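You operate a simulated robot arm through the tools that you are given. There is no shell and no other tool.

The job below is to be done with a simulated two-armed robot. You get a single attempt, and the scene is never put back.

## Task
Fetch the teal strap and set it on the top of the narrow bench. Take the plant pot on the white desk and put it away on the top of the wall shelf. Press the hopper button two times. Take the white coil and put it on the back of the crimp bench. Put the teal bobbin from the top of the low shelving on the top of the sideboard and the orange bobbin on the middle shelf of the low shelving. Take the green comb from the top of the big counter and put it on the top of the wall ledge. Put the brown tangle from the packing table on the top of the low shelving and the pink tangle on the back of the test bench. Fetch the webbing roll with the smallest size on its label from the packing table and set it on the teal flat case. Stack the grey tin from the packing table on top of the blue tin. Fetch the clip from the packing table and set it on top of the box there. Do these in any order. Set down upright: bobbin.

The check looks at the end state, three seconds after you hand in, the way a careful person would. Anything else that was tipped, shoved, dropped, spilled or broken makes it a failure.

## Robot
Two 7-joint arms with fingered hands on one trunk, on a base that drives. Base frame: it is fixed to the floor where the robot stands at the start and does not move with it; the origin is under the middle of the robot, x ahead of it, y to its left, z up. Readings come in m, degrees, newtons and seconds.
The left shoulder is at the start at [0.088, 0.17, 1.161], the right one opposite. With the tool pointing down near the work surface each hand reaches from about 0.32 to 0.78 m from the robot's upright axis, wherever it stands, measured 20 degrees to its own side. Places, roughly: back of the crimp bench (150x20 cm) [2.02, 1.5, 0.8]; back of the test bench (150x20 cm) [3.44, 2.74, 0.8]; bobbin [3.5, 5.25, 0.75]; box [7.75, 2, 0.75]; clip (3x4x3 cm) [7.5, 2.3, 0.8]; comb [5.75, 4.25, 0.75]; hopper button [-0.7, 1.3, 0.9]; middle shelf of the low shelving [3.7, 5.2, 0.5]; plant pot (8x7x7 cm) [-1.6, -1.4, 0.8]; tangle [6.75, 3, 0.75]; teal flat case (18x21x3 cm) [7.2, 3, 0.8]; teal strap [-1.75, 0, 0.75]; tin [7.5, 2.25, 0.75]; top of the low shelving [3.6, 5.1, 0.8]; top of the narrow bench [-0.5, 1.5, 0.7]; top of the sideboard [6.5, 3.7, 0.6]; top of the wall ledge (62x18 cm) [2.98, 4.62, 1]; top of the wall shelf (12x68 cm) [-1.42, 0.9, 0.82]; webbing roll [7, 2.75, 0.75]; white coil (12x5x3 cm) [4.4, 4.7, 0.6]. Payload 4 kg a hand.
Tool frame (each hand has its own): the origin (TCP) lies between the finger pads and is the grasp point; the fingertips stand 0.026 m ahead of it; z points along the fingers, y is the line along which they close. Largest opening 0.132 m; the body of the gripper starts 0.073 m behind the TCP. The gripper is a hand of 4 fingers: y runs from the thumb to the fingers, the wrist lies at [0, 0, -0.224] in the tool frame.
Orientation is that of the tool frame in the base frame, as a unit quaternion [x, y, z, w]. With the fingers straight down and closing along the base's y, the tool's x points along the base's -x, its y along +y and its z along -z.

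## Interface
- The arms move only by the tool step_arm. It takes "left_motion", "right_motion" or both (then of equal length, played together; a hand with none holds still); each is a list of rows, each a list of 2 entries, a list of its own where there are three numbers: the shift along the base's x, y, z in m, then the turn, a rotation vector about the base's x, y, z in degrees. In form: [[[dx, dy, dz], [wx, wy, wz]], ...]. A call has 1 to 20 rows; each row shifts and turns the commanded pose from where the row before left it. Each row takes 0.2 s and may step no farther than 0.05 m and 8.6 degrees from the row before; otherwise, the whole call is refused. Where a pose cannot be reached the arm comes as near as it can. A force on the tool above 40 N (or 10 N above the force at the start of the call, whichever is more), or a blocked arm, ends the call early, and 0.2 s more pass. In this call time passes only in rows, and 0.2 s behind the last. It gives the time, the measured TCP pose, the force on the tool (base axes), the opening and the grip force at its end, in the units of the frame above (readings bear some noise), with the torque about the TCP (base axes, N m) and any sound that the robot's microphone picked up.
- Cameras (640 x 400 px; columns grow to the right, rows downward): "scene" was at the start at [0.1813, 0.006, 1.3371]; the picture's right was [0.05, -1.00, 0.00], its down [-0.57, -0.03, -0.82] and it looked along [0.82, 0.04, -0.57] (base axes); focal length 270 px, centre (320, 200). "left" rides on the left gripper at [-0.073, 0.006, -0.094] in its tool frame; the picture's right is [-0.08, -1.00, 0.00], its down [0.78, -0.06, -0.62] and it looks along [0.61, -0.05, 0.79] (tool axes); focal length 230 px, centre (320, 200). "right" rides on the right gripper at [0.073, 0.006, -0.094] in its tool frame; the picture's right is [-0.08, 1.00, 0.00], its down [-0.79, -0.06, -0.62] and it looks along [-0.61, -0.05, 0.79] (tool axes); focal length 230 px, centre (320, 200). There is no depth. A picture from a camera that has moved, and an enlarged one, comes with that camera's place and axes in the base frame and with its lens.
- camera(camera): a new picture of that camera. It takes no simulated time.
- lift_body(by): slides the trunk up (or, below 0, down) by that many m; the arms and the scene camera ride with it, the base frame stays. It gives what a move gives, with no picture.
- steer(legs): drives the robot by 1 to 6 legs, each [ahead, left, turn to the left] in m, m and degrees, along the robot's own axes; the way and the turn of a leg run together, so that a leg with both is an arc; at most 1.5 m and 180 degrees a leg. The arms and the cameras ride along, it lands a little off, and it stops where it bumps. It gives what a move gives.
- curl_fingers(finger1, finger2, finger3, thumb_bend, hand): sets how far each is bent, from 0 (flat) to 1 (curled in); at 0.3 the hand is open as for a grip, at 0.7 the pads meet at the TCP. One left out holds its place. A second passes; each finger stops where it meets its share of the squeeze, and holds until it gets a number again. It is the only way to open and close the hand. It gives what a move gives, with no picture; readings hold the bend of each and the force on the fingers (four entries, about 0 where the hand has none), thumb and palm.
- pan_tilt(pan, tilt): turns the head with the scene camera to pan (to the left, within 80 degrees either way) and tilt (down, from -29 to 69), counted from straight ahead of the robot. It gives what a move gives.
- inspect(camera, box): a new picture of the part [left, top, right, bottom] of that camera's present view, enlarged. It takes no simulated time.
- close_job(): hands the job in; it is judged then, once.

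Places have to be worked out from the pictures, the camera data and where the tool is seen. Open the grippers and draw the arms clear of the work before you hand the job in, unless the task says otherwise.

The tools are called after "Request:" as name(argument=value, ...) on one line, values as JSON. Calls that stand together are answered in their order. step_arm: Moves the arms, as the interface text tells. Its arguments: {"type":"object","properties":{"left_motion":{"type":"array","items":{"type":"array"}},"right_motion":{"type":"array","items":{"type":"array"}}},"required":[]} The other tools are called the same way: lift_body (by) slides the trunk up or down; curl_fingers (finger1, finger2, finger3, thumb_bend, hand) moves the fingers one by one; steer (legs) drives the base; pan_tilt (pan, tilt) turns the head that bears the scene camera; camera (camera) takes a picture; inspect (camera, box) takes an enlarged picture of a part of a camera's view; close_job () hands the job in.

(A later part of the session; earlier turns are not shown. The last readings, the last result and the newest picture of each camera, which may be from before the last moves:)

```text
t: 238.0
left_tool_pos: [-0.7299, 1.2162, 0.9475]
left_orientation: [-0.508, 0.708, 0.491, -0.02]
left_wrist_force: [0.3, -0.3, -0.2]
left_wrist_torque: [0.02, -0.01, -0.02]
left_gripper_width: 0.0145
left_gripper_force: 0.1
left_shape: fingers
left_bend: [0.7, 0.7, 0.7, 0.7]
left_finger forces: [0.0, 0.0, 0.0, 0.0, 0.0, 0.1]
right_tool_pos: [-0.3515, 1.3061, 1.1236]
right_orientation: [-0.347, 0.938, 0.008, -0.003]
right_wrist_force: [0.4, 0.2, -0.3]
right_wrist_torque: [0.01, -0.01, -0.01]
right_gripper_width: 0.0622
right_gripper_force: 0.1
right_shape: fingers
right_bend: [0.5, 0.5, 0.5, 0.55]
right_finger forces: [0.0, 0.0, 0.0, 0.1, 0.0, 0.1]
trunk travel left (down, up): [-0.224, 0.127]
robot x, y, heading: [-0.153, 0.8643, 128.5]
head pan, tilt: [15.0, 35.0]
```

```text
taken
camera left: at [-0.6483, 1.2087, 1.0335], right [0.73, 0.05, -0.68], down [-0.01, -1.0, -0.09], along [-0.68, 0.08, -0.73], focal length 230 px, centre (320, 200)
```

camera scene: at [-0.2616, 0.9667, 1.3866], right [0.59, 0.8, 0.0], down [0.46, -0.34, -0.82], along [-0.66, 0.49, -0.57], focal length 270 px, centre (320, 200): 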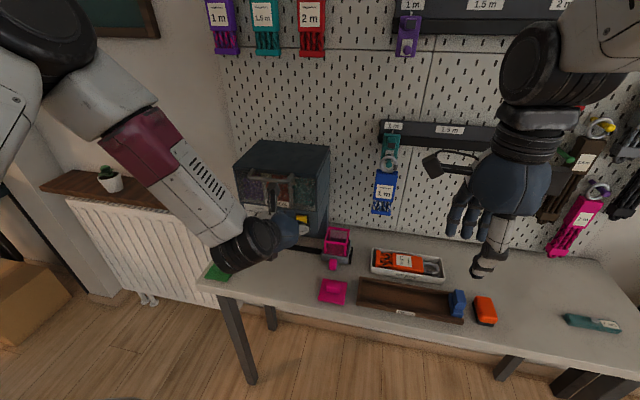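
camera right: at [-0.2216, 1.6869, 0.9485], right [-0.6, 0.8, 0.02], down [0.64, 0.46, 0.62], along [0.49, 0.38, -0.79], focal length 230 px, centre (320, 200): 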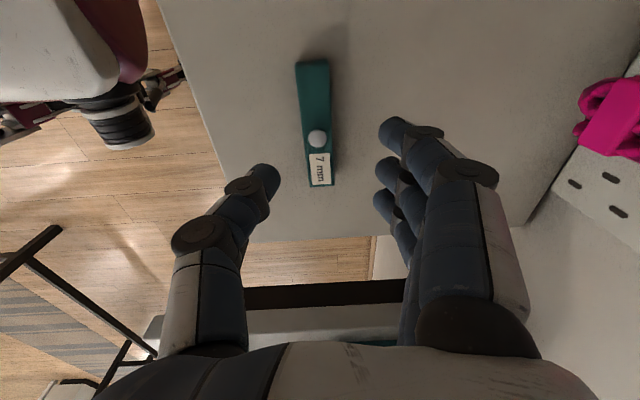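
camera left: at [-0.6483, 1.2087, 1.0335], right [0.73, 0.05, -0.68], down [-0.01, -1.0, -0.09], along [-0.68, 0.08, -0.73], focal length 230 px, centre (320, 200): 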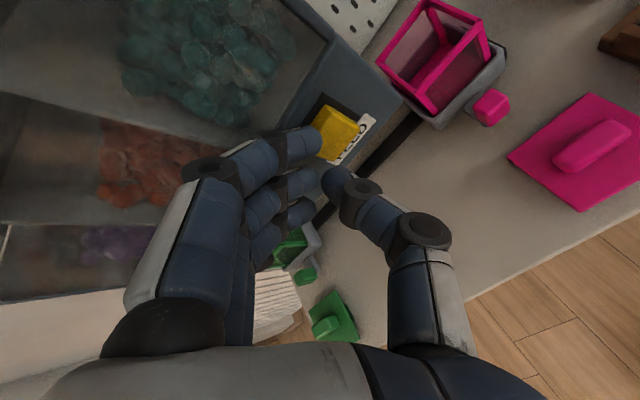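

No contact yet; I continue in small steps until the button yields.

Request:
step_arm(left_motion=[[[-0.0026, 0.0034, -0.0026], [0, 0, 0]], [[-0.0026, 0.0034, -0.0026], [0, 0, 0]]])

Request:
step_arm(left_motion=[[[-0.0021, 0.0027, -0.0021], [0, 0, 0]]])

Request:
camera(camera="left")

```text
t: 238.6
left_tool_pos: [-0.7343, 1.2242, 0.9432]
left_orientation: [-0.507, 0.707, 0.492, -0.02]
left_wrist_force: [2.6, -2.1, 7.1]
left_wrist_torque: [0.23, 0.12, -0.07]
left_gripper_width: 0.0163
left_gripper_force: 4.7
left_shape: fingers
left_bend: [0.7, 0.7, 0.7, 0.7]
left_finger forces: [9.0, 0.0, 0.1, 0.1, 0.1, 0.0]
right_tool_pos: [-0.3511, 1.3063, 1.1245]
right_orientation: [-0.347, 0.938, 0.008, -0.003]
right_wrist_force: [-0.1, -0.1, 0.3]
right_wrist_torque: [0.0, -0.04, 0.02]
right_gripper_width: 0.0626
right_gripper_force: 0.0
right_shape: fingers
right_bend: [0.5, 0.5, 0.5, 0.55]
right_finger forces: [0.1, 0.1, 0.0, 0.0, 0.0, 0.1]
trunk travel left (down, up): [-0.224, 0.127]
robot x, y, heading: [-0.1471, 0.864, 128.6]
head pan, tilt: [15.0, 35.0]
heard: click
```

```text
t: 239.0
left_tool_pos: [-0.7351, 1.2251, 0.9429]
left_orientation: [-0.507, 0.707, 0.492, -0.02]
left_wrist_force: [7.7, -12.2, 17.8]
left_wrist_torque: [0.7, 0.32, -0.18]
left_gripper_width: 0.0164
left_gripper_force: 15.0
left_shape: fingers
left_bend: [0.72, 0.7, 0.7, 0.7]
left_finger forces: [29.3, 0.0, 0.1, 0.0, 0.0, 0.1]
right_tool_pos: [-0.3511, 1.3045, 1.1252]
right_orientation: [-0.347, 0.938, 0.009, -0.004]
right_wrist_force: [0.1, -0.4, -0.7]
right_wrist_torque: [0.0, 0.01, 0.0]
right_gripper_width: 0.0629
right_gripper_force: 0.1
right_shape: fingers
right_bend: [0.5, 0.5, 0.5, 0.55]
right_finger forces: [0.0, 0.0, 0.0, 0.0, 0.0, 0.0]
trunk travel left (down, up): [-0.224, 0.127]
robot x, y, heading: [-0.1464, 0.8632, 128.4]
head pan, tilt: [15.0, 35.0]
```

```text
taken
camera left: at [-0.6538, 1.2166, 1.0293], right [0.73, 0.06, -0.68], down [-0.01, -1.0, -0.1], along [-0.68, 0.08, -0.73], focal length 230 px, centre (320, 200)
```

left: 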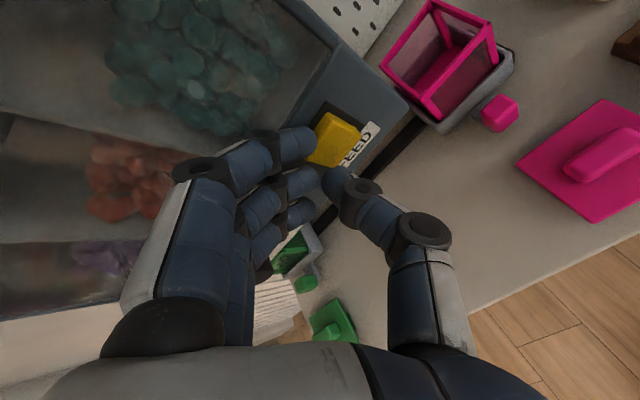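

A click was heard: that is press one. I back off 2.5 cm to release.

Request:
step_arm(left_motion=[[[0.0066, -0.0085, 0.0065], [0, 0, 0]], [[0.0066, -0.0085, 0.0065], [0, 0, 0]]])

Request:
camera(camera="left")

```text
t: 239.6
left_tool_pos: [-0.7229, 1.2083, 0.9532]
left_orientation: [-0.509, 0.708, 0.49, -0.021]
left_wrist_force: [-0.2, -0.7, 0.5]
left_wrist_torque: [0.0, 0.01, 0.01]
left_gripper_width: 0.0144
left_gripper_force: 0.1
left_shape: fingers
left_bend: [0.7, 0.7, 0.7, 0.7]
left_finger forces: [0.1, 0.1, 0.0, 0.1, 0.0, 0.1]
right_tool_pos: [-0.3518, 1.3063, 1.1246]
right_orientation: [-0.347, 0.938, 0.008, -0.003]
right_wrist_force: [0.6, -0.1, 0.6]
right_wrist_torque: [0.0, 0.02, 0.03]
right_gripper_width: 0.0625
right_gripper_force: 0.0
right_shape: fingers
right_bend: [0.5, 0.5, 0.5, 0.55]
right_finger forces: [0.1, 0.0, 0.0, 0.0, 0.0, 0.1]
trunk travel left (down, up): [-0.224, 0.127]
robot x, y, heading: [-0.1475, 0.8629, 128.4]
head pan, tilt: [15.0, 35.0]
```

```text
taken
camera left: at [-0.6423, 1.2006, 1.0392], right [0.73, 0.05, -0.68], down [-0.01, -1.0, -0.09], along [-0.68, 0.08, -0.73], focal length 230 px, centre (320, 200)
```

left: 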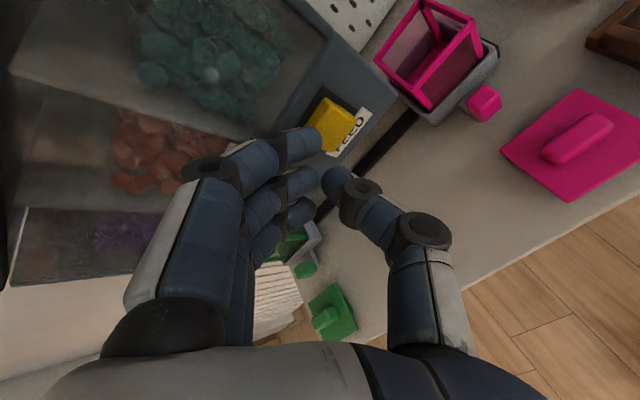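

Released, with the button back out. I press a second time the same way, listening for the click.

Request:
step_arm(left_motion=[[[-0.0053, 0.0068, -0.0052], [0, 0, 0]], [[-0.0045, 0.0058, -0.0044], [0, 0, 0]], [[-0.0022, 0.0029, -0.0022], [0, 0, 0]]])

```text
t: 240.4
left_tool_pos: [-0.734, 1.2239, 0.9434]
left_orientation: [-0.507, 0.707, 0.492, -0.02]
left_wrist_force: [4.0, -3.7, 10.0]
left_wrist_torque: [0.37, 0.14, -0.13]
left_gripper_width: 0.0166
left_gripper_force: 6.8
left_shape: fingers
left_bend: [0.7, 0.7, 0.7, 0.7]
left_finger forces: [13.2, 0.0, 0.0, 0.2, 0.0, 0.0]
right_tool_pos: [-0.3513, 1.3054, 1.1251]
right_orientation: [-0.346, 0.938, 0.008, -0.003]
right_wrist_force: [-0.3, 0.2, -0.1]
right_wrist_torque: [0.0, 0.0, 0.03]
right_gripper_width: 0.0627
right_gripper_force: 0.1
right_shape: fingers
right_bend: [0.5, 0.5, 0.5, 0.55]
right_finger forces: [0.0, 0.1, 0.0, 0.0, 0.0, 0.0]
trunk travel left (down, up): [-0.224, 0.127]
robot x, y, heading: [-0.1507, 0.8602, 128.7]
head pan, tilt: [15.0, 35.0]
heard: click
```

Second click heard, so exactly two presses. I retreat from the button and unwind the hand's roll and tilt.

Request:
step_arm(left_motion=[[[0.021, -0.027, 0.021], [0, 0, 0]], [[0.021, -0.027, 0.021], [0, 0, 0]], [[0.021, -0.027, 0.021], [0, 0, 0]], [[0.021, -0.027, 0.021], [4.5, -5.74, 4.4]], [[0, 0, 0], [4.5, -5.74, 4.4]], [[0, 0, 0], [4.5, -5.74, 4.4]], [[0, 0, 0], [4.5, -5.74, 4.4]], [[0, 0, 0], [4.5, -5.74, 4.4]], [[0, 0, 0], [4.5, -5.74, 4.4]], [[0, 0, 0], [4.5, -5.74, 4.4]], [[0, 0, 0], [-6.6, -5.36, 0]], [[0, 0, 0.01], [-6.6, -5.36, 0]], [[0, 0, 0.01], [-6.6, -5.36, 0]], [[0, 0, 0.01], [-6.6, -5.36, 0]], [[0, 0, 0.01], [-6.6, -5.36, 0]], [[0, 0, 0.01], [-6.6, -5.36, 0]], [[0, 0, 0.01], [-6.6, -5.36, 0]]])

Request:
pan_tilt(pan=5, tilt=38)

Request:
camera(camera="scene")

```text
t: 244.0
left_tool_pos: [-0.6515, 1.1164, 1.0844]
left_orientation: [0.911, -0.412, 0.011, -0.006]
left_wrist_force: [-0.2, -0.1, 0.4]
left_wrist_torque: [0.04, 0.0, -0.04]
left_gripper_width: 0.0142
left_gripper_force: 0.3
left_shape: fingers
left_bend: [0.7, 0.7, 0.7, 0.7]
left_finger forces: [0.0, 0.0, 0.0, 0.1, 0.1, 0.0]
right_tool_pos: [-0.3539, 1.3063, 1.1228]
right_orientation: [-0.347, 0.938, 0.007, -0.002]
right_wrist_force: [-0.1, -0.5, 0.6]
right_wrist_torque: [0.0, -0.01, -0.01]
right_gripper_width: 0.0623
right_gripper_force: 0.0
right_shape: fingers
right_bend: [0.5, 0.5, 0.5, 0.55]
right_finger forces: [0.0, 0.0, 0.0, 0.1, 0.1, 0.0]
trunk travel left (down, up): [-0.224, 0.127]
robot x, y, heading: [-0.15, 0.8626, 128.4]
head pan, tilt: [15.0, 35.0]
```

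```text
t: 244.7
left_tool_pos: [-0.6509, 1.1166, 1.0857]
left_orientation: [0.911, -0.412, 0.009, -0.004]
left_wrist_force: [0.2, -0.6, 0.7]
left_wrist_torque: [0.0, 0.02, -0.02]
left_gripper_width: 0.0144
left_gripper_force: 0.1
left_shape: fingers
left_bend: [0.7, 0.7, 0.7, 0.7]
left_finger forces: [0.0, 0.0, 0.0, 0.1, 0.0, 0.0]
right_tool_pos: [-0.3525, 1.3072, 1.1242]
right_orientation: [-0.346, 0.938, 0.007, -0.003]
right_wrist_force: [0.2, 0.1, -0.1]
right_wrist_torque: [0.03, 0.01, 0.05]
right_gripper_width: 0.0626
right_gripper_force: 0.1
right_shape: fingers
right_bend: [0.5, 0.5, 0.5, 0.55]
right_finger forces: [0.0, 0.0, 0.0, 0.0, 0.0, 0.0]
trunk travel left (down, up): [-0.224, 0.127]
robot x, y, heading: [-0.1502, 0.8605, 128.6]
head pan, tilt: [5.0, 38.0]
```

```text
taken
camera scene: at [-0.25, 0.9764, 1.3822], right [0.72, 0.69, 0.0], down [0.42, -0.45, -0.79], along [-0.54, 0.57, -0.62], focal length 270 px, centre (320, 200)
```

scene: 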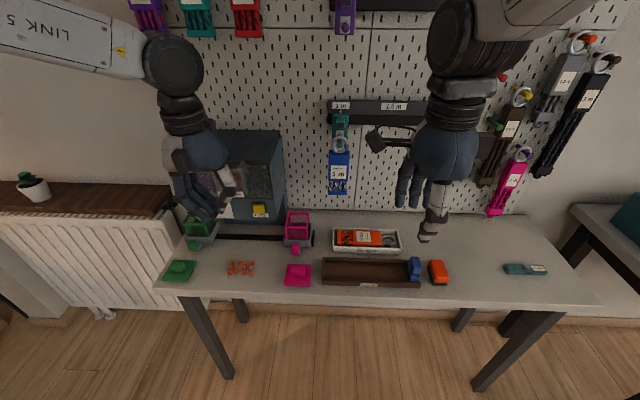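

Orange beads appear on the bench in front of the hopper; I zoom in to see what happened.

Request:
inspect(camera="scene", box=[150, 190, 320, 300])

```text
3.64 times, centred on (235, 245) of scene
camera zoom: at [-0.25, 0.9764, 1.3822], right [0.72, 0.69, 0.0], down [0.42, -0.45, -0.79], along [-0.54, 0.57, -0.62], focal length 983 px, centre (629, 36)
```

zoom: 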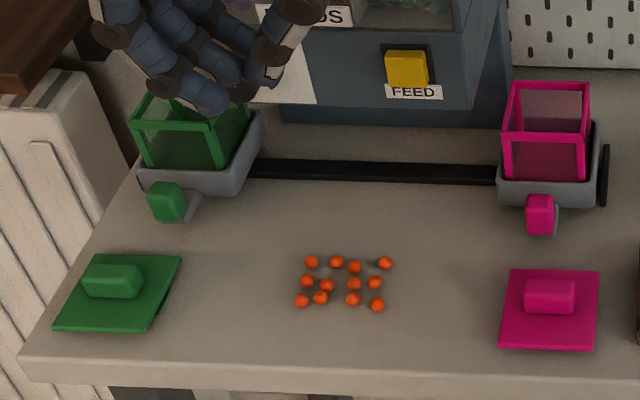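

Twelve beads lie where the hopper dispensed them (six per press), with everything else in place. Next I back off, reset the right hand's yaw, raise the trunk and turn to face down the room.

Request:
steer(legs=[[-0.28, 0, 0]])

Request:
step_arm(right_motion=[[[0, 0, 0], [0, 0, 8.2]], [[0, 0, 0], [0, 0, 8.2]], [[0, 0, 0], [0, 0, 8.2]], [[0, 0, 0], [0, 0, 8.2]], [[0, 0, 0], [0, 0, 8.2]], [[0, 0, 0], [0, 0, 8.2]], [[0, 0, 0], [0, 0, 8.2]], [[0, 0, 0], [0, 0, 8.2]], [[0, 0, 0], [0, 0, 8.2]], [[0, 0, 0], [0, 0, 8.2]], [[0, 0, 0], [0, 0, 8]]])

Request:
curl_fingers(hand="left", finger1=0.3, finger2=0.3, finger3=0.3, thumb_bend=0.3)

Request:
curl_fingers(hand="right", finger1=0.3, finger2=0.3, finger3=0.3, thumb_bend=0.3)

Request:
lift_body(by=0.1)

Request:
steer(legs=[[0, 0, -88]])

Request:
pan_tilt(pan=0, tilt=25)

Request:
camera(camera="scene")

```text
t: 246.6
left_tool_pos: [-0.479, 0.8998, 1.0859]
left_orientation: [0.912, -0.41, 0.009, -0.005]
left_wrist_force: [-0.2, -0.4, 1.6]
left_wrist_torque: [0.03, 0.05, 0.04]
left_gripper_width: 0.0144
left_gripper_force: 0.0
left_shape: fingers
left_bend: [0.7, 0.7, 0.7, 0.7]
left_finger forces: [0.0, 0.1, 0.0, 0.1, 0.0, 0.1]
right_tool_pos: [-0.1793, 1.0912, 1.1242]
right_orientation: [-0.348, 0.938, 0.008, -0.003]
right_wrist_force: [0.0, 0.3, -0.4]
right_wrist_torque: [-0.01, 0.05, 0.0]
right_gripper_width: 0.0623
right_gripper_force: 0.1
right_shape: fingers
right_bend: [0.5, 0.5, 0.5, 0.55]
right_finger forces: [0.0, 0.0, 0.1, 0.0, 0.0, 0.0]
trunk travel left (down, up): [-0.224, 0.127]
robot x, y, heading: [0.021, 0.6482, 128.8]
head pan, tilt: [5.0, 38.0]
```

```text
t: 249.0
left_tool_pos: [-0.4788, 0.9013, 1.0841]
left_orientation: [0.912, -0.411, 0.009, -0.005]
left_wrist_force: [-0.3, -0.3, -0.5]
left_wrist_torque: [-0.02, -0.01, 0.0]
left_gripper_width: 0.0144
left_gripper_force: 0.0
left_shape: fingers
left_bend: [0.7, 0.7, 0.7, 0.7]
left_finger forces: [0.0, 0.1, 0.0, 0.0, 0.1, 0.1]
right_tool_pos: [-0.1803, 1.0903, 1.1232]
right_orientation: [0.909, -0.416, -0.003, 0.007]
right_wrist_force: [0.0, 1.3, -0.1]
right_wrist_torque: [-0.01, -0.01, -0.03]
right_gripper_width: 0.0625
right_gripper_force: 0.0
right_shape: fingers
right_bend: [0.5, 0.5, 0.5, 0.55]
right_finger forces: [0.0, 0.0, 0.0, 0.0, 0.0, 0.0]
trunk travel left (down, up): [-0.224, 0.127]
robot x, y, heading: [0.0218, 0.6453, 128.7]
head pan, tilt: [5.0, 38.0]
```

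```text
t: 250.0
left_tool_pos: [-0.4792, 0.9005, 1.0836]
left_orientation: [0.912, -0.411, 0.008, -0.005]
left_wrist_force: [-0.6, 0.7, -0.6]
left_wrist_torque: [-0.02, 0.03, 0.0]
left_gripper_width: 0.1358
left_gripper_force: 0.0
left_shape: fingers
left_bend: [0.3, 0.3, 0.3, 0.3]
left_finger forces: [0.1, 0.1, 0.1, 0.0, 0.0, 0.0]
right_tool_pos: [-0.1817, 1.0915, 1.1239]
right_orientation: [0.909, -0.417, -0.003, 0.007]
right_wrist_force: [0.0, -0.9, 0.1]
right_wrist_torque: [0.02, -0.01, -0.02]
right_gripper_width: 0.0626
right_gripper_force: 0.1
right_shape: fingers
right_bend: [0.5, 0.5, 0.5, 0.55]
right_finger forces: [0.1, 0.0, 0.1, 0.1, 0.0, 0.0]
trunk travel left (down, up): [-0.224, 0.127]
robot x, y, heading: [0.0252, 0.6492, 128.6]
head pan, tilt: [5.0, 38.0]
```

```text
t: 251.0
left_tool_pos: [-0.4796, 0.9004, 1.0848]
left_orientation: [0.912, -0.411, 0.009, -0.005]
left_wrist_force: [-0.7, -0.7, 0.3]
left_wrist_torque: [0.01, -0.02, -0.01]
left_gripper_width: 0.1358
left_gripper_force: 0.1
left_shape: fingers
left_bend: [0.3, 0.3, 0.3, 0.3]
left_finger forces: [0.1, 0.0, 0.0, 0.0, 0.0, 0.0]
right_tool_pos: [-0.1813, 1.0912, 1.1242]
right_orientation: [0.908, -0.418, -0.004, 0.008]
right_wrist_force: [-0.4, -0.9, 0.4]
right_wrist_torque: [-0.03, -0.01, 0.0]
right_gripper_width: 0.136
right_gripper_force: 0.1
right_shape: fingers
right_bend: [0.3, 0.3, 0.3, 0.3]
right_finger forces: [0.0, 0.0, 0.0, 0.0, 0.0, 0.1]
trunk travel left (down, up): [-0.224, 0.127]
robot x, y, heading: [0.0218, 0.6511, 128.6]
head pan, tilt: [5.0, 38.0]
```

```text
t: 252.3
left_tool_pos: [-0.4786, 0.9015, 1.1847]
left_orientation: [0.912, -0.411, 0.009, -0.005]
left_wrist_force: [0.5, 0.4, -0.3]
left_wrist_torque: [0.01, -0.02, 0.02]
left_gripper_width: 0.1357
left_gripper_force: 0.0
left_shape: fingers
left_bend: [0.3, 0.3, 0.3, 0.3]
left_finger forces: [0.0, 0.0, 0.0, 0.0, 0.0, 0.0]
right_tool_pos: [-0.1806, 1.0917, 1.2233]
right_orientation: [0.908, -0.418, -0.003, 0.008]
right_wrist_force: [0.3, 0.6, -0.6]
right_wrist_torque: [-0.04, 0.01, -0.03]
right_gripper_width: 0.1353
right_gripper_force: 0.0
right_shape: fingers
right_bend: [0.3, 0.3, 0.3, 0.3]
right_finger forces: [0.1, 0.1, 0.0, 0.1, 0.0, 0.1]
trunk travel left (down, up): [-0.324, 0.027]
robot x, y, heading: [0.0218, 0.6504, 128.5]
head pan, tilt: [5.0, 38.0]
```

```text
t: 256.5
left_tool_pos: [0.2632, 1.1528, 1.1856]
left_orientation: [-0.364, 0.931, -0.009, -0.003]
left_wrist_force: [-0.3, 0.5, -0.7]
left_wrist_torque: [0.02, 0.0, 0.04]
left_gripper_width: 0.1358
left_gripper_force: 0.1
left_shape: fingers
left_bend: [0.3, 0.3, 0.3, 0.3]
left_finger forces: [0.0, 0.0, 0.0, 0.0, 0.1, 0.1]
right_tool_pos: [0.4608, 0.8582, 1.2242]
right_orientation: [-0.357, 0.934, 0.008, -0.003]
right_wrist_force: [-0.3, -0.7, -1.0]
right_wrist_torque: [-0.03, 0.02, 0.02]
right_gripper_width: 0.1358
right_gripper_force: 0.1
right_shape: fingers
right_bend: [0.3, 0.3, 0.3, 0.3]
right_finger forces: [0.0, 0.0, 0.0, 0.1, 0.1, 0.0]
trunk travel left (down, up): [-0.324, 0.027]
robot x, y, heading: [0.0214, 0.646, 39.7]
head pan, tilt: [5.0, 38.0]
```

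```text
t: 257.3
left_tool_pos: [0.2646, 1.1534, 1.1847]
left_orientation: [-0.365, 0.931, -0.01, -0.003]
left_wrist_force: [-0.2, 1.2, -0.3]
left_wrist_torque: [-0.01, -0.01, -0.02]
left_gripper_width: 0.1357
left_gripper_force: 0.0
left_shape: fingers
left_bend: [0.3, 0.3, 0.3, 0.3]
left_finger forces: [0.0, 0.0, 0.0, 0.1, 0.0, 0.0]
right_tool_pos: [0.4604, 0.8585, 1.2228]
right_orientation: [-0.357, 0.934, 0.007, -0.002]
right_wrist_force: [-0.3, 0.0, -0.6]
right_wrist_torque: [-0.01, 0.0, 0.02]
right_gripper_width: 0.1356
right_gripper_force: 0.1
right_shape: fingers
right_bend: [0.3, 0.3, 0.3, 0.3]
right_finger forces: [0.0, 0.0, 0.1, 0.0, 0.1, 0.0]
trunk travel left (down, up): [-0.324, 0.027]
robot x, y, heading: [0.0237, 0.6495, 40.1]
head pan, tilt: [0.0, 25.0]
```

```text
taken
camera scene: at [0.1218, 0.7343, 1.5039], right [0.64, -0.77, 0.0], down [-0.33, -0.27, -0.91], along [0.7, 0.58, -0.42], focal length 270 px, centre (320, 200)
```

scene: 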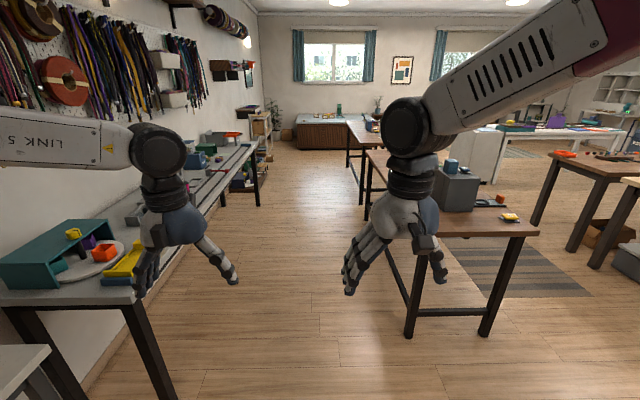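

The aisle between the wall bench and the crimp bench is clear. I drive along it toward the far end.

Request:
steer(legs=[[1.5, 0.12, 0.4], [1.5, 0, 0], [1.0, 0, 0]])

Request:
camera(camera="scene")

Request:
pan_tilt(pan=45, tilt=25)

Request:
camera(camera="scene")

Request:
pan_tilt(pan=-50, tilt=25)

Request:
camera(camera="scene")

```text
refused: leg 1 is longer than a leg can be; nothing moved
```

```text
taken
camera scene: at [0.1218, 0.7343, 1.5039], right [0.64, -0.77, 0.0], down [-0.33, -0.27, -0.91], along [0.7, 0.58, -0.42], focal length 270 px, centre (320, 200)
```

scene: 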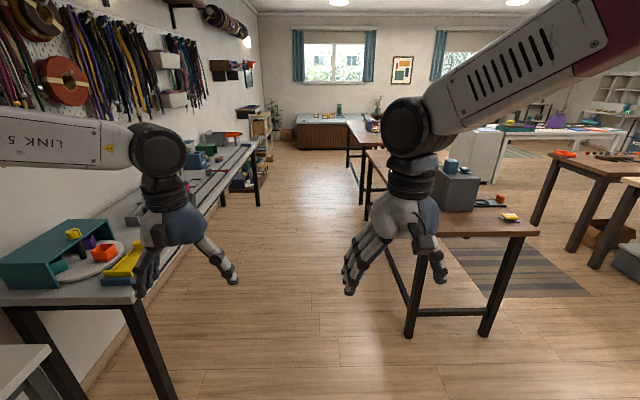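

```text
t: 258.4
left_tool_pos: [0.2625, 1.1537, 1.1845]
left_orientation: [-0.365, 0.931, -0.009, -0.003]
left_wrist_force: [-0.3, 0.4, 0.2]
left_wrist_torque: [-0.02, -0.03, -0.02]
left_gripper_width: 0.1358
left_gripper_force: 0.0
left_shape: fingers
left_bend: [0.3, 0.3, 0.3, 0.3]
left_finger forces: [0.1, 0.1, 0.1, 0.0, 0.0, 0.1]
right_tool_pos: [0.4604, 0.8591, 1.2238]
right_orientation: [-0.357, 0.934, 0.007, -0.004]
right_wrist_force: [-0.1, 0.7, -0.2]
right_wrist_torque: [-0.03, 0.0, -0.01]
right_gripper_width: 0.1356
right_gripper_force: 0.1
right_shape: fingers
right_bend: [0.3, 0.3, 0.3, 0.3]
right_finger forces: [0.0, 0.0, 0.1, 0.0, 0.0, 0.1]
trunk travel left (down, up): [-0.324, 0.027]
robot x, y, heading: [0.0207, 0.6441, 39.6]
head pan, tilt: [45.0, 25.0]
```

```text
taken
camera scene: at [0.0595, 0.7671, 1.504], right [1.0, -0.09, 0.0], down [-0.04, -0.42, -0.91], along [0.08, 0.9, -0.42], focal length 270 px, centre (320, 200)
```

scene: 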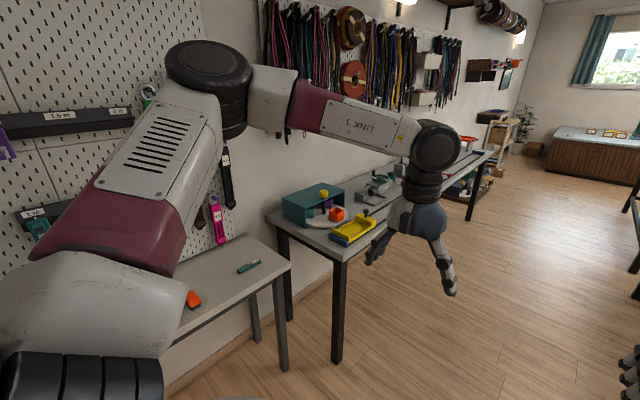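

```text
t: 260.1
left_tool_pos: [0.2634, 1.153, 1.1843]
left_orientation: [-0.364, 0.931, -0.01, -0.002]
left_wrist_force: [-1.3, 1.1, -0.2]
left_wrist_torque: [0.01, -0.02, 0.01]
left_gripper_width: 0.1357
left_gripper_force: 0.0
left_shape: fingers
left_bend: [0.3, 0.3, 0.3, 0.3]
left_finger forces: [0.1, 0.0, 0.1, 0.1, 0.0, 0.1]
right_tool_pos: [0.4592, 0.8591, 1.2235]
right_orientation: [-0.357, 0.934, 0.007, -0.003]
right_wrist_force: [-0.4, 0.1, 0.2]
right_wrist_torque: [0.02, 0.01, 0.0]
right_gripper_width: 0.1356
right_gripper_force: 0.0
right_shape: fingers
right_bend: [0.3, 0.3, 0.3, 0.3]
right_finger forces: [0.0, 0.1, 0.1, 0.1, 0.0, 0.0]
trunk travel left (down, up): [-0.324, 0.027]
robot x, y, heading: [0.0179, 0.6493, 39.8]
head pan, tilt: [-50.0, 25.0]
```

```text
taken
camera scene: at [0.1417, 0.659, 1.504], right [-0.18, -0.98, 0.0], down [-0.42, 0.07, -0.91], along [0.89, -0.16, -0.42], focal length 270 px, centre (320, 200)
```

scene: 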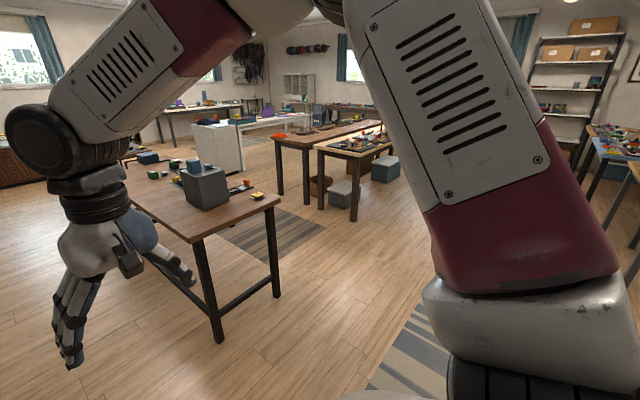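

The leg was slightly over the 1.5 m limit; I resend it shorter, driving along the aisle.

Request:
steer(legs=[[1.4, 0.12, 0.4], [1.5, 0, 0], [1.1, 0, 0]])

Request:
pan_tilt(pan=0, tilt=25)

Request:
camera(camera="scene")

Request:
pan_tilt(pan=45, tilt=30)

Request:
camera(camera="scene")

Request:
pan_tilt(pan=-50, tilt=25)

Request:
camera(camera="scene")

```text
t: 279.4
left_tool_pos: [3.189, 3.8976, 1.185]
left_orientation: [-0.377, 0.926, -0.009, -0.002]
left_wrist_force: [-0.1, 0.0, 0.1]
left_wrist_torque: [-0.03, -0.02, -0.02]
left_gripper_width: 0.1355
left_gripper_force: 0.1
left_shape: fingers
left_bend: [0.3, 0.3, 0.3, 0.3]
left_finger forces: [0.0, 0.1, 0.0, 0.1, 0.0, 0.0]
right_tool_pos: [3.3934, 3.6091, 1.2227]
right_orientation: [-0.37, 0.929, 0.007, -0.003]
right_wrist_force: [0.3, 0.3, -0.4]
right_wrist_torque: [-0.02, -0.01, -0.02]
right_gripper_width: 0.1355
right_gripper_force: 0.1
right_shape: fingers
right_bend: [0.3, 0.3, 0.3, 0.3]
right_finger forces: [0.1, 0.0, 0.1, 0.0, 0.0, 0.0]
trunk travel left (down, up): [-0.324, 0.027]
robot x, y, heading: [2.9589, 3.3868, 41.3]
head pan, tilt: [-50.0, 25.0]
```

```text
t: 280.6
left_tool_pos: [3.1884, 3.8979, 1.1859]
left_orientation: [-0.377, 0.926, -0.009, -0.002]
left_wrist_force: [0.5, 0.0, -0.1]
left_wrist_torque: [0.01, -0.04, 0.01]
left_gripper_width: 0.1356
left_gripper_force: 0.1
left_shape: fingers
left_bend: [0.3, 0.3, 0.3, 0.3]
left_finger forces: [0.1, 0.0, 0.1, 0.0, 0.0, 0.0]
right_tool_pos: [3.3939, 3.6082, 1.2236]
right_orientation: [-0.37, 0.929, 0.007, -0.002]
right_wrist_force: [0.9, 0.6, 0.3]
right_wrist_torque: [0.0, 0.0, 0.01]
right_gripper_width: 0.1359
right_gripper_force: 0.0
right_shape: fingers
right_bend: [0.3, 0.3, 0.3, 0.3]
right_finger forces: [0.0, 0.0, 0.0, 0.1, 0.1, 0.1]
trunk travel left (down, up): [-0.324, 0.027]
robot x, y, heading: [2.9584, 3.3887, 41.3]
head pan, tilt: [0.0, 25.0]
```

```text
taken
camera scene: at [3.0587, 3.4747, 1.504], right [0.66, -0.75, 0.0], down [-0.32, -0.28, -0.91], along [0.68, 0.6, -0.42], focal length 270 px, centre (320, 200)
```

scene: 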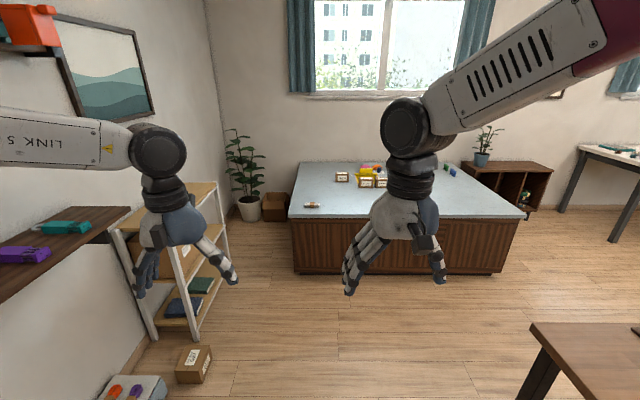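

```text
t: 281.7
left_tool_pos: [3.1881, 3.8966, 1.1842]
left_orientation: [-0.377, 0.926, -0.01, -0.003]
left_wrist_force: [-0.6, 0.6, -0.8]
left_wrist_torque: [-0.02, 0.01, 0.0]
left_gripper_width: 0.1356
left_gripper_force: 0.1
left_shape: fingers
left_bend: [0.3, 0.3, 0.3, 0.3]
left_finger forces: [0.0, 0.1, 0.0, 0.0, 0.1, 0.1]
right_tool_pos: [3.3932, 3.6092, 1.2233]
right_orientation: [-0.37, 0.929, 0.008, -0.003]
right_wrist_force: [-0.3, 0.6, 0.3]
right_wrist_torque: [0.0, -0.01, 0.0]
right_gripper_width: 0.1358
right_gripper_force: 0.1
right_shape: fingers
right_bend: [0.3, 0.3, 0.3, 0.3]
right_finger forces: [0.0, 0.0, 0.0, 0.0, 0.0, 0.0]
trunk travel left (down, up): [-0.324, 0.027]
robot x, y, heading: [2.9595, 3.3868, 41.2]
head pan, tilt: [45.0, 30.0]
```

```text
taken
camera scene: at [2.9954, 3.5042, 1.496], right [1.0, -0.06, 0.0], down [-0.03, -0.5, -0.87], along [0.06, 0.86, -0.5], focal length 270 px, centre (320, 200)
```

scene: 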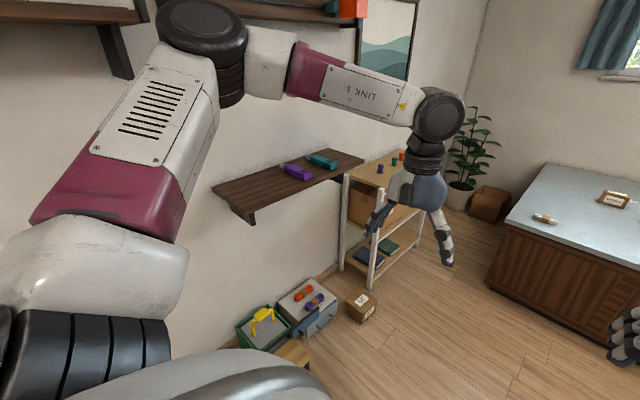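

```text
t: 283.4
left_tool_pos: [3.188, 3.8966, 1.1854]
left_orientation: [-0.377, 0.926, -0.01, -0.003]
left_wrist_force: [-0.6, 0.2, -0.6]
left_wrist_torque: [0.0, 0.01, 0.01]
left_gripper_width: 0.1356
left_gripper_force: 0.1
left_shape: fingers
left_bend: [0.3, 0.3, 0.3, 0.3]
left_finger forces: [0.0, 0.0, 0.0, 0.0, 0.0, 0.0]
right_tool_pos: [3.393, 3.6081, 1.2234]
right_orientation: [-0.37, 0.929, 0.008, -0.002]
right_wrist_force: [0.5, 1.3, -0.7]
right_wrist_torque: [0.03, 0.0, 0.03]
right_gripper_width: 0.1359
right_gripper_force: 0.1
right_shape: fingers
right_bend: [0.3, 0.3, 0.3, 0.3]
right_finger forces: [0.0, 0.1, 0.0, 0.0, 0.0, 0.0]
trunk travel left (down, up): [-0.324, 0.027]
robot x, y, heading: [2.9613, 3.3854, 41.2]
head pan, tilt: [-50.0, 25.0]
```

```text
taken
camera scene: at [3.0806, 3.4002, 1.504], right [-0.15, -0.99, 0.0], down [-0.42, 0.06, -0.91], along [0.9, -0.14, -0.42], focal length 270 px, centre (320, 200)
```

scene: 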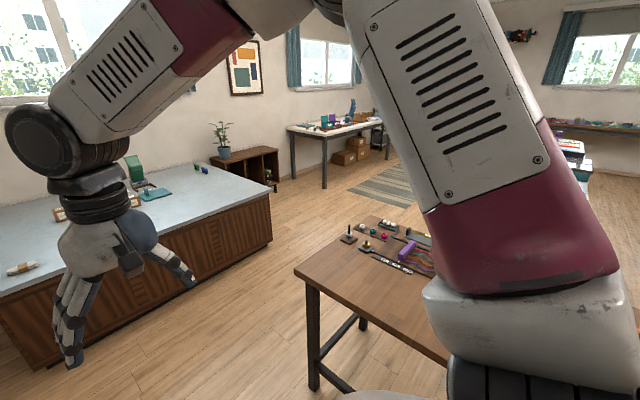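

I now see the wall ledge, low shelving with bobbins, the grey-topped big counter with the white coil, and the sideboard. I drive up in front of the low shelving and turn to face it.

Request:
steer(legs=[[1.3, 0, -0.8], [0, 0, 90]])

Request:
pan_tilt(pan=0, tilt=35)

Request:
camera(camera="scene")

```text
t: 293.8
left_tool_pos: [3.41, 4.4473, 1.185]
left_orientation: [0.926, -0.378, 0.008, -0.006]
left_wrist_force: [-0.5, -0.9, 0.4]
left_wrist_torque: [0.04, 0.0, 0.02]
left_gripper_width: 0.1356
left_gripper_force: 0.1
left_shape: fingers
left_bend: [0.3, 0.3, 0.3, 0.3]
left_finger forces: [0.0, 0.0, 0.0, 0.0, 0.0, 0.1]
right_tool_pos: [3.694, 4.6588, 1.2239]
right_orientation: [0.923, -0.384, -0.003, 0.008]
right_wrist_force: [-0.4, 0.5, -0.4]
right_wrist_torque: [0.0, 0.0, -0.02]
right_gripper_width: 0.1355
right_gripper_force: 0.0
right_shape: fingers
right_bend: [0.3, 0.3, 0.3, 0.3]
right_finger forces: [0.0, 0.0, 0.0, 0.0, 0.1, 0.0]
trunk travel left (down, up): [-0.324, 0.027]
robot x, y, heading: [3.9266, 4.2294, 132.6]
head pan, tilt: [-50.0, 25.0]
```

```text
t: 295.0
left_tool_pos: [3.4099, 4.4475, 1.1858]
left_orientation: [0.926, -0.378, 0.007, -0.005]
left_wrist_force: [-0.2, 0.5, -0.3]
left_wrist_torque: [0.01, -0.03, -0.02]
left_gripper_width: 0.1359
left_gripper_force: 0.1
left_shape: fingers
left_bend: [0.3, 0.3, 0.3, 0.3]
left_finger forces: [0.0, 0.1, 0.0, 0.0, 0.1, 0.1]
right_tool_pos: [3.6935, 4.6598, 1.2236]
right_orientation: [0.923, -0.384, -0.003, 0.007]
right_wrist_force: [-0.3, 0.0, 0.0]
right_wrist_torque: [-0.01, 0.02, -0.01]
right_gripper_width: 0.1357
right_gripper_force: 0.1
right_shape: fingers
right_bend: [0.3, 0.3, 0.3, 0.3]
right_finger forces: [0.0, 0.0, 0.0, 0.1, 0.0, 0.1]
trunk travel left (down, up): [-0.324, 0.027]
robot x, y, heading: [3.9277, 4.2316, 132.7]
head pan, tilt: [0.0, 35.0]
```

```text
taken
camera scene: at [3.8389, 4.3272, 1.4883], right [0.74, 0.68, 0.0], down [0.39, -0.42, -0.82], along [-0.56, 0.6, -0.57], focal length 270 px, centre (320, 200)
```

scene: 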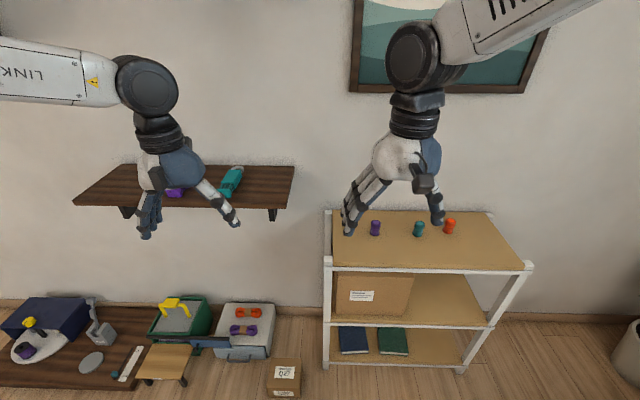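

The low shelving has purple, teal and orange bobbins on top; its middle shelf is free on the right half. I zoom in.

Request:
inspect(camera="scene", box=[320, 190, 550, 335])

Request:
camera(camera="right")

```text
2.76 times, centred on (435, 262) of scene
camera zoom: at [3.8389, 4.3272, 1.4883], right [0.74, 0.68, 0.0], down [0.39, -0.42, -0.82], along [-0.56, 0.6, -0.57], focal length 746 px, centre (3, 28)
```

zoom: 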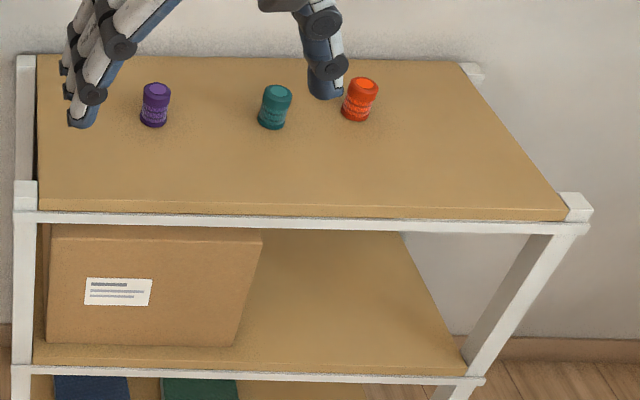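

```text
taken
camera right: at [3.7431, 4.6042, 1.3175], right [-0.76, -0.65, 0.02], down [-0.5, 0.61, 0.62], along [-0.41, 0.46, -0.79], focal length 230 px, centre (320, 200)
```

right: 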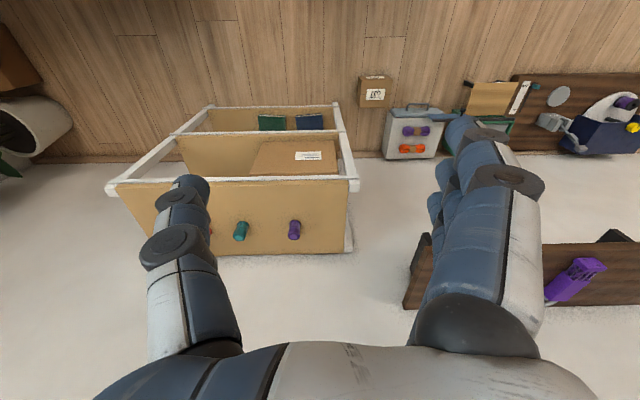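

The orange bobbin is at about (3.67, 5.22) and the teal at (3.60, 5.13). To slide the orange one upright under the top board, I'll grip it from the front with the right hand tilted forward. I position the robot, lower the trunk a bit and tilt the hand.

Request:
steer(legs=[[0.13, -0.21, -1.2]])

Request:
lift_body(by=-0.1)

Request:
step_arm(right_motion=[[[0, 0, 0], [6.37, 5.64, 0]], [[0, 0, 0], [6.37, 5.64, 0]], [[0, 0, 0], [6.37, 5.64, 0]], [[0, 0, 0], [6.37, 5.64, 0]], [[0, 0, 0], [6.37, 5.64, 0]], [[0, 0, 0], [6.37, 5.64, 0]], [[0, 0, 0], [6.37, 5.64, 0]]])

Request:
camera(camera="scene")

Request:
camera(camera="right")

```text
t: 297.4
left_tool_pos: [3.4844, 4.6916, 1.1842]
left_orientation: [0.922, -0.387, 0.009, -0.005]
left_wrist_force: [0.5, -0.2, 0.4]
left_wrist_torque: [0.0, 0.0, -0.03]
left_gripper_width: 0.1358
left_gripper_force: 0.0
left_shape: fingers
left_bend: [0.3, 0.3, 0.3, 0.3]
left_finger forces: [0.0, 0.0, 0.0, 0.0, 0.0, 0.1]
right_tool_pos: [3.7725, 4.8982, 1.2248]
right_orientation: [0.919, -0.393, -0.003, 0.007]
right_wrist_force: [0.1, 0.1, 0.3]
right_wrist_torque: [0.04, -0.04, 0.01]
right_gripper_width: 0.1356
right_gripper_force: 0.1
right_shape: fingers
right_bend: [0.3, 0.3, 0.3, 0.3]
right_finger forces: [0.0, 0.0, 0.0, 0.1, 0.0, 0.0]
trunk travel left (down, up): [-0.324, 0.027]
robot x, y, heading: [3.9985, 4.4641, 131.8]
head pan, tilt: [0.0, 35.0]
```

```text
t: 298.8
left_tool_pos: [3.4831, 4.6915, 1.0844]
left_orientation: [0.922, -0.386, 0.007, -0.006]
left_wrist_force: [-0.1, 0.1, 0.1]
left_wrist_torque: [0.01, 0.01, 0.0]
left_gripper_width: 0.1356
left_gripper_force: 0.0
left_shape: fingers
left_bend: [0.3, 0.3, 0.3, 0.3]
left_finger forces: [0.0, 0.0, 0.0, 0.0, 0.0, 0.1]
right_tool_pos: [3.7718, 4.8973, 1.1239]
right_orientation: [0.92, -0.393, -0.005, 0.007]
right_wrist_force: [-1.1, 0.0, -0.1]
right_wrist_torque: [-0.01, 0.01, 0.03]
right_gripper_width: 0.136
right_gripper_force: 0.1
right_shape: fingers
right_bend: [0.3, 0.3, 0.3, 0.3]
right_finger forces: [0.1, 0.0, 0.0, 0.0, 0.1, 0.0]
trunk travel left (down, up): [-0.224, 0.127]
robot x, y, heading: [3.9978, 4.4688, 131.6]
head pan, tilt: [0.0, 35.0]
```

```text
t: 300.4
left_tool_pos: [3.4812, 4.6912, 1.0833]
left_orientation: [0.922, -0.387, 0.01, -0.006]
left_wrist_force: [0.6, -0.2, 0.4]
left_wrist_torque: [0.01, 0.01, 0.03]
left_gripper_width: 0.1356
left_gripper_force: 0.0
left_shape: fingers
left_bend: [0.3, 0.3, 0.3, 0.3]
left_finger forces: [0.0, 0.0, 0.0, 0.0, 0.0, 0.0]
right_tool_pos: [3.7542, 4.9033, 1.1252]
right_orientation: [0.799, -0.337, -0.453, -0.206]
right_wrist_force: [-0.2, -0.1, 0.4]
right_wrist_torque: [0.03, 0.0, 0.01]
right_gripper_width: 0.1357
right_gripper_force: 0.1
right_shape: fingers
right_bend: [0.3, 0.3, 0.3, 0.3]
right_finger forces: [0.0, 0.0, 0.0, 0.0, 0.0, 0.0]
right hand out of reach, approached as far as the arm can: row 7
trunk travel left (down, up): [-0.224, 0.127]
robot x, y, heading: [3.9994, 4.4641, 131.7]
head pan, tilt: [0.0, 35.0]
```

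```text
taken
camera scene: at [3.8944, 4.58, 1.3866], right [0.75, 0.66, 0.0], down [0.38, -0.43, -0.82], along [-0.54, 0.61, -0.57], focal length 270 px, centre (320, 200)
```

scene: 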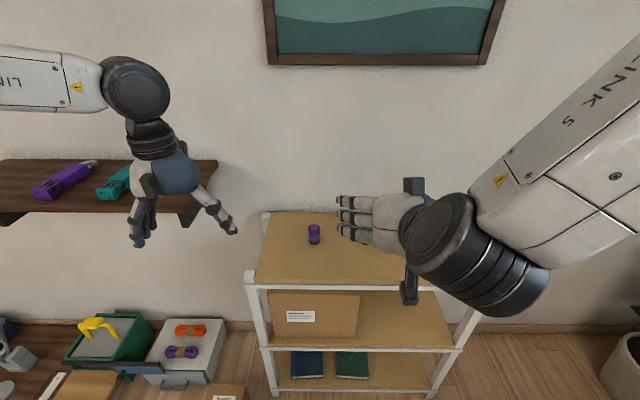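

```text
taken
camera right: at [3.832, 4.8145, 1.1103], right [-0.75, -0.66, 0.04], down [0.12, -0.07, 0.99], along [-0.65, 0.75, 0.13], focal length 230 px, centre (320, 200)
```

right: 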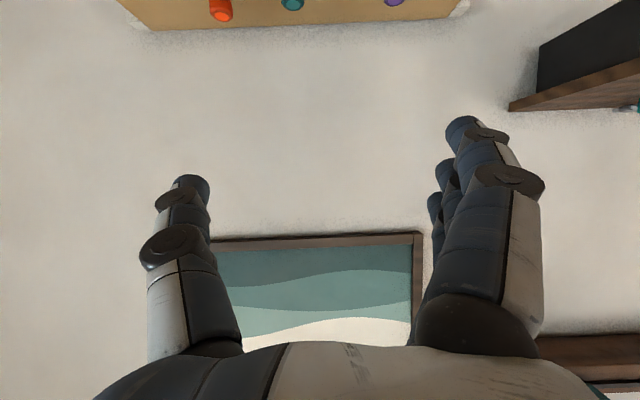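

The right hand's camera mount hangs low at this tilt, so I reduce the tilt to about 40°, narrow the opening, and move to a pre-grasp point near the orange bobbin.

Request:
curl_fingers(hand="right", finger1=0.42, finger2=0.42, finger3=0.42, thumb_bend=0.42)

Request:
step_arm(right_motion=[[[0, 0, 0], [-5, -4.42, 0]], [[0, 0, 0], [-5, -4.42, 0]], [[0, 0, 0], [-5, -4.42, 0]], [[-0.005, 0.035, -0.02], [0, 0, 0]], [[-0.005, 0.035, -0.02], [0, 0, 0]], [[-0.005, 0.035, -0.02], [0, 0, 0]], [[-0.005, 0.035, -0.02], [0, 0, 0]]])

Request:
camera(camera="right")

Request:
camera(camera="scene")

```text
t: 301.4
left_tool_pos: [3.4842, 4.6914, 1.0852]
left_orientation: [0.922, -0.387, 0.008, -0.006]
left_wrist_force: [0.7, -0.6, 0.9]
left_wrist_torque: [-0.01, 0.05, 0.0]
left_gripper_width: 0.1356
left_gripper_force: 0.0
left_shape: fingers
left_bend: [0.3, 0.3, 0.3, 0.3]
left_finger forces: [0.0, 0.0, 0.1, 0.1, 0.0, 0.0]
right_tool_pos: [3.755, 4.9034, 1.1254]
right_orientation: [0.8, -0.338, -0.451, -0.207]
right_wrist_force: [0.8, -0.1, 0.6]
right_wrist_torque: [0.0, 0.0, 0.0]
right_gripper_width: 0.0977
right_gripper_force: 0.0
right_shape: fingers
right_bend: [0.42, 0.42, 0.42, 0.42]
right_finger forces: [0.0, 0.0, 0.1, 0.0, 0.0, 0.0]
trunk travel left (down, up): [-0.224, 0.127]
robot x, y, heading: [3.9945, 4.4664, 131.5]
head pan, tilt: [0.0, 35.0]
```

```text
t: 303.0
left_tool_pos: [3.4841, 4.6934, 1.0841]
left_orientation: [0.922, -0.387, 0.008, -0.004]
left_wrist_force: [-0.2, -0.7, 0.0]
left_wrist_torque: [-0.01, -0.04, 0.0]
left_gripper_width: 0.1356
left_gripper_force: 0.0
left_shape: fingers
left_bend: [0.3, 0.3, 0.3, 0.3]
left_finger forces: [0.1, 0.1, 0.0, 0.0, 0.0, 0.1]
right_tool_pos: [3.7356, 5.0434, 1.0452]
right_orientation: [0.867, -0.367, -0.309, -0.136]
right_wrist_force: [0.2, 0.4, 0.6]
right_wrist_torque: [-0.01, 0.0, 0.03]
right_gripper_width: 0.0979
right_gripper_force: 0.2
right_shape: fingers
right_bend: [0.42, 0.42, 0.42, 0.42]
right_finger forces: [0.1, 0.1, 0.0, 0.1, 0.0, 0.1]
trunk travel left (down, up): [-0.224, 0.127]
robot x, y, heading: [3.9964, 4.4662, 131.5]
head pan, tilt: [0.0, 35.0]
```

```text
taken
camera right: at [3.8128, 4.9561, 1.0706], right [-0.76, -0.65, 0.04], down [-0.11, 0.19, 0.98], along [-0.64, 0.74, -0.22], focal length 230 px, centre (320, 200)
```

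right: 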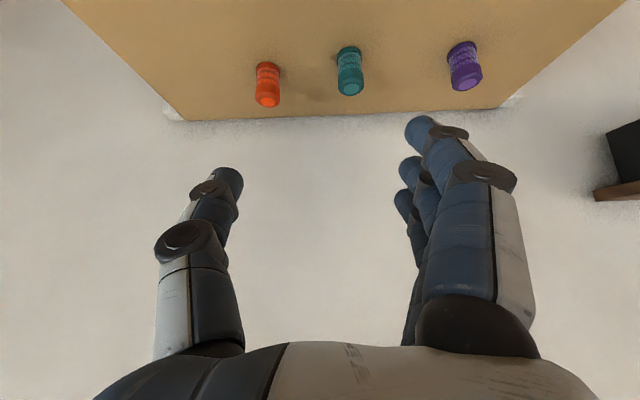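

```text
taken
camera scene: at [3.8958, 4.5814, 1.3866], right [0.75, 0.66, 0.0], down [0.38, -0.43, -0.82], along [-0.54, 0.61, -0.57], focal length 270 px, centre (320, 200)
```

scene: 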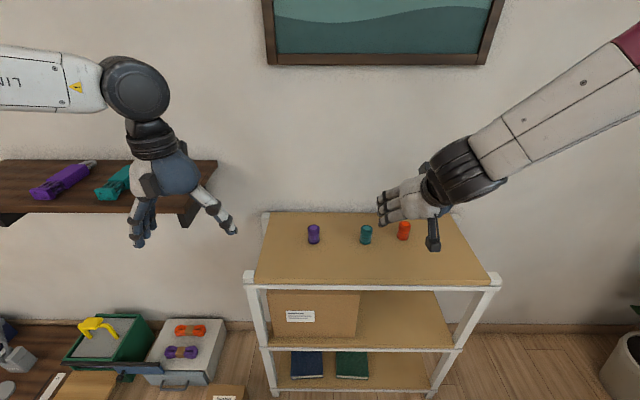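

Two cameras agree: orange bobbin at (3.678, 5.218), teal at (3.60, 5.127). I move to the pre-grasp 10 cm back along the approach and check.

Request:
step_arm(right_motion=[[[-0.0035, 0.032, -0.033], [0, 0, 0]], [[-0.0035, 0.032, -0.033], [0, 0, 0]], [[-0.0035, 0.032, -0.033], [0, 0, 0]], [[-0.0035, 0.032, -0.033], [0, 0, 0]]])

Request:
camera(camera="right")

Request:
inspect(camera="scene", box=[260, 170, 500, 320])

```text
t: 304.0
left_tool_pos: [3.4838, 4.6929, 1.0839]
left_orientation: [0.922, -0.388, 0.009, -0.005]
left_wrist_force: [0.5, 1.2, 0.6]
left_wrist_torque: [0.0, -0.03, 0.0]
left_gripper_width: 0.1357
left_gripper_force: 0.1
left_shape: fingers
left_bend: [0.3, 0.3, 0.3, 0.3]
left_finger forces: [0.0, 0.1, 0.0, 0.0, 0.0, 0.0]
right_tool_pos: [3.7217, 5.17, 0.9131]
right_orientation: [0.866, -0.368, -0.309, -0.137]
right_wrist_force: [-0.6, -0.4, -0.1]
right_wrist_torque: [0.01, 0.0, 0.02]
right_gripper_width: 0.098
right_gripper_force: 0.0
right_shape: fingers
right_bend: [0.42, 0.42, 0.42, 0.42]
right_finger forces: [0.1, 0.0, 0.1, 0.1, 0.0, 0.1]
trunk travel left (down, up): [-0.224, 0.127]
robot x, y, heading: [3.9973, 4.4648, 131.4]
head pan, tilt: [0.0, 35.0]
```

```text
taken
camera right: at [3.7989, 5.0836, 0.9393], right [-0.76, -0.65, 0.04], down [-0.11, 0.19, 0.98], along [-0.64, 0.74, -0.22], focal length 230 px, centre (320, 200)
```

right: 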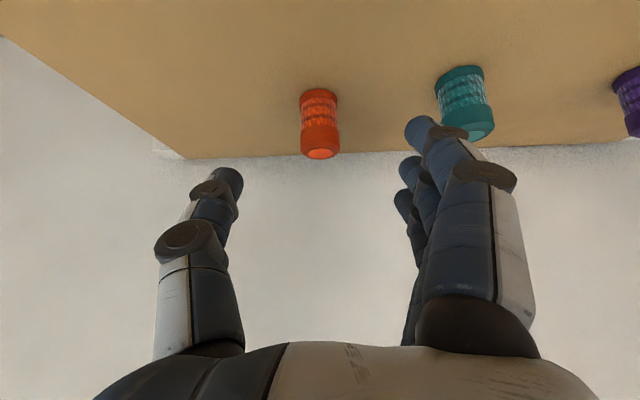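

```text
2.67 times, centred on (380, 245) of scene
camera zoom: at [3.8956, 4.581, 1.3866], right [0.75, 0.66, 0.0], down [0.38, -0.43, -0.82], along [-0.54, 0.61, -0.57], focal length 721 px, centre (160, 80)
```

zoom: 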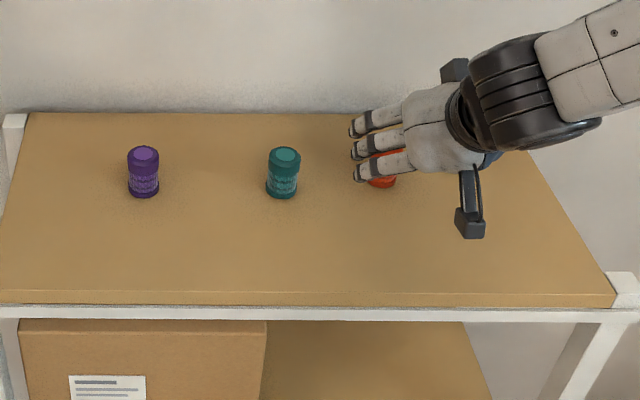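

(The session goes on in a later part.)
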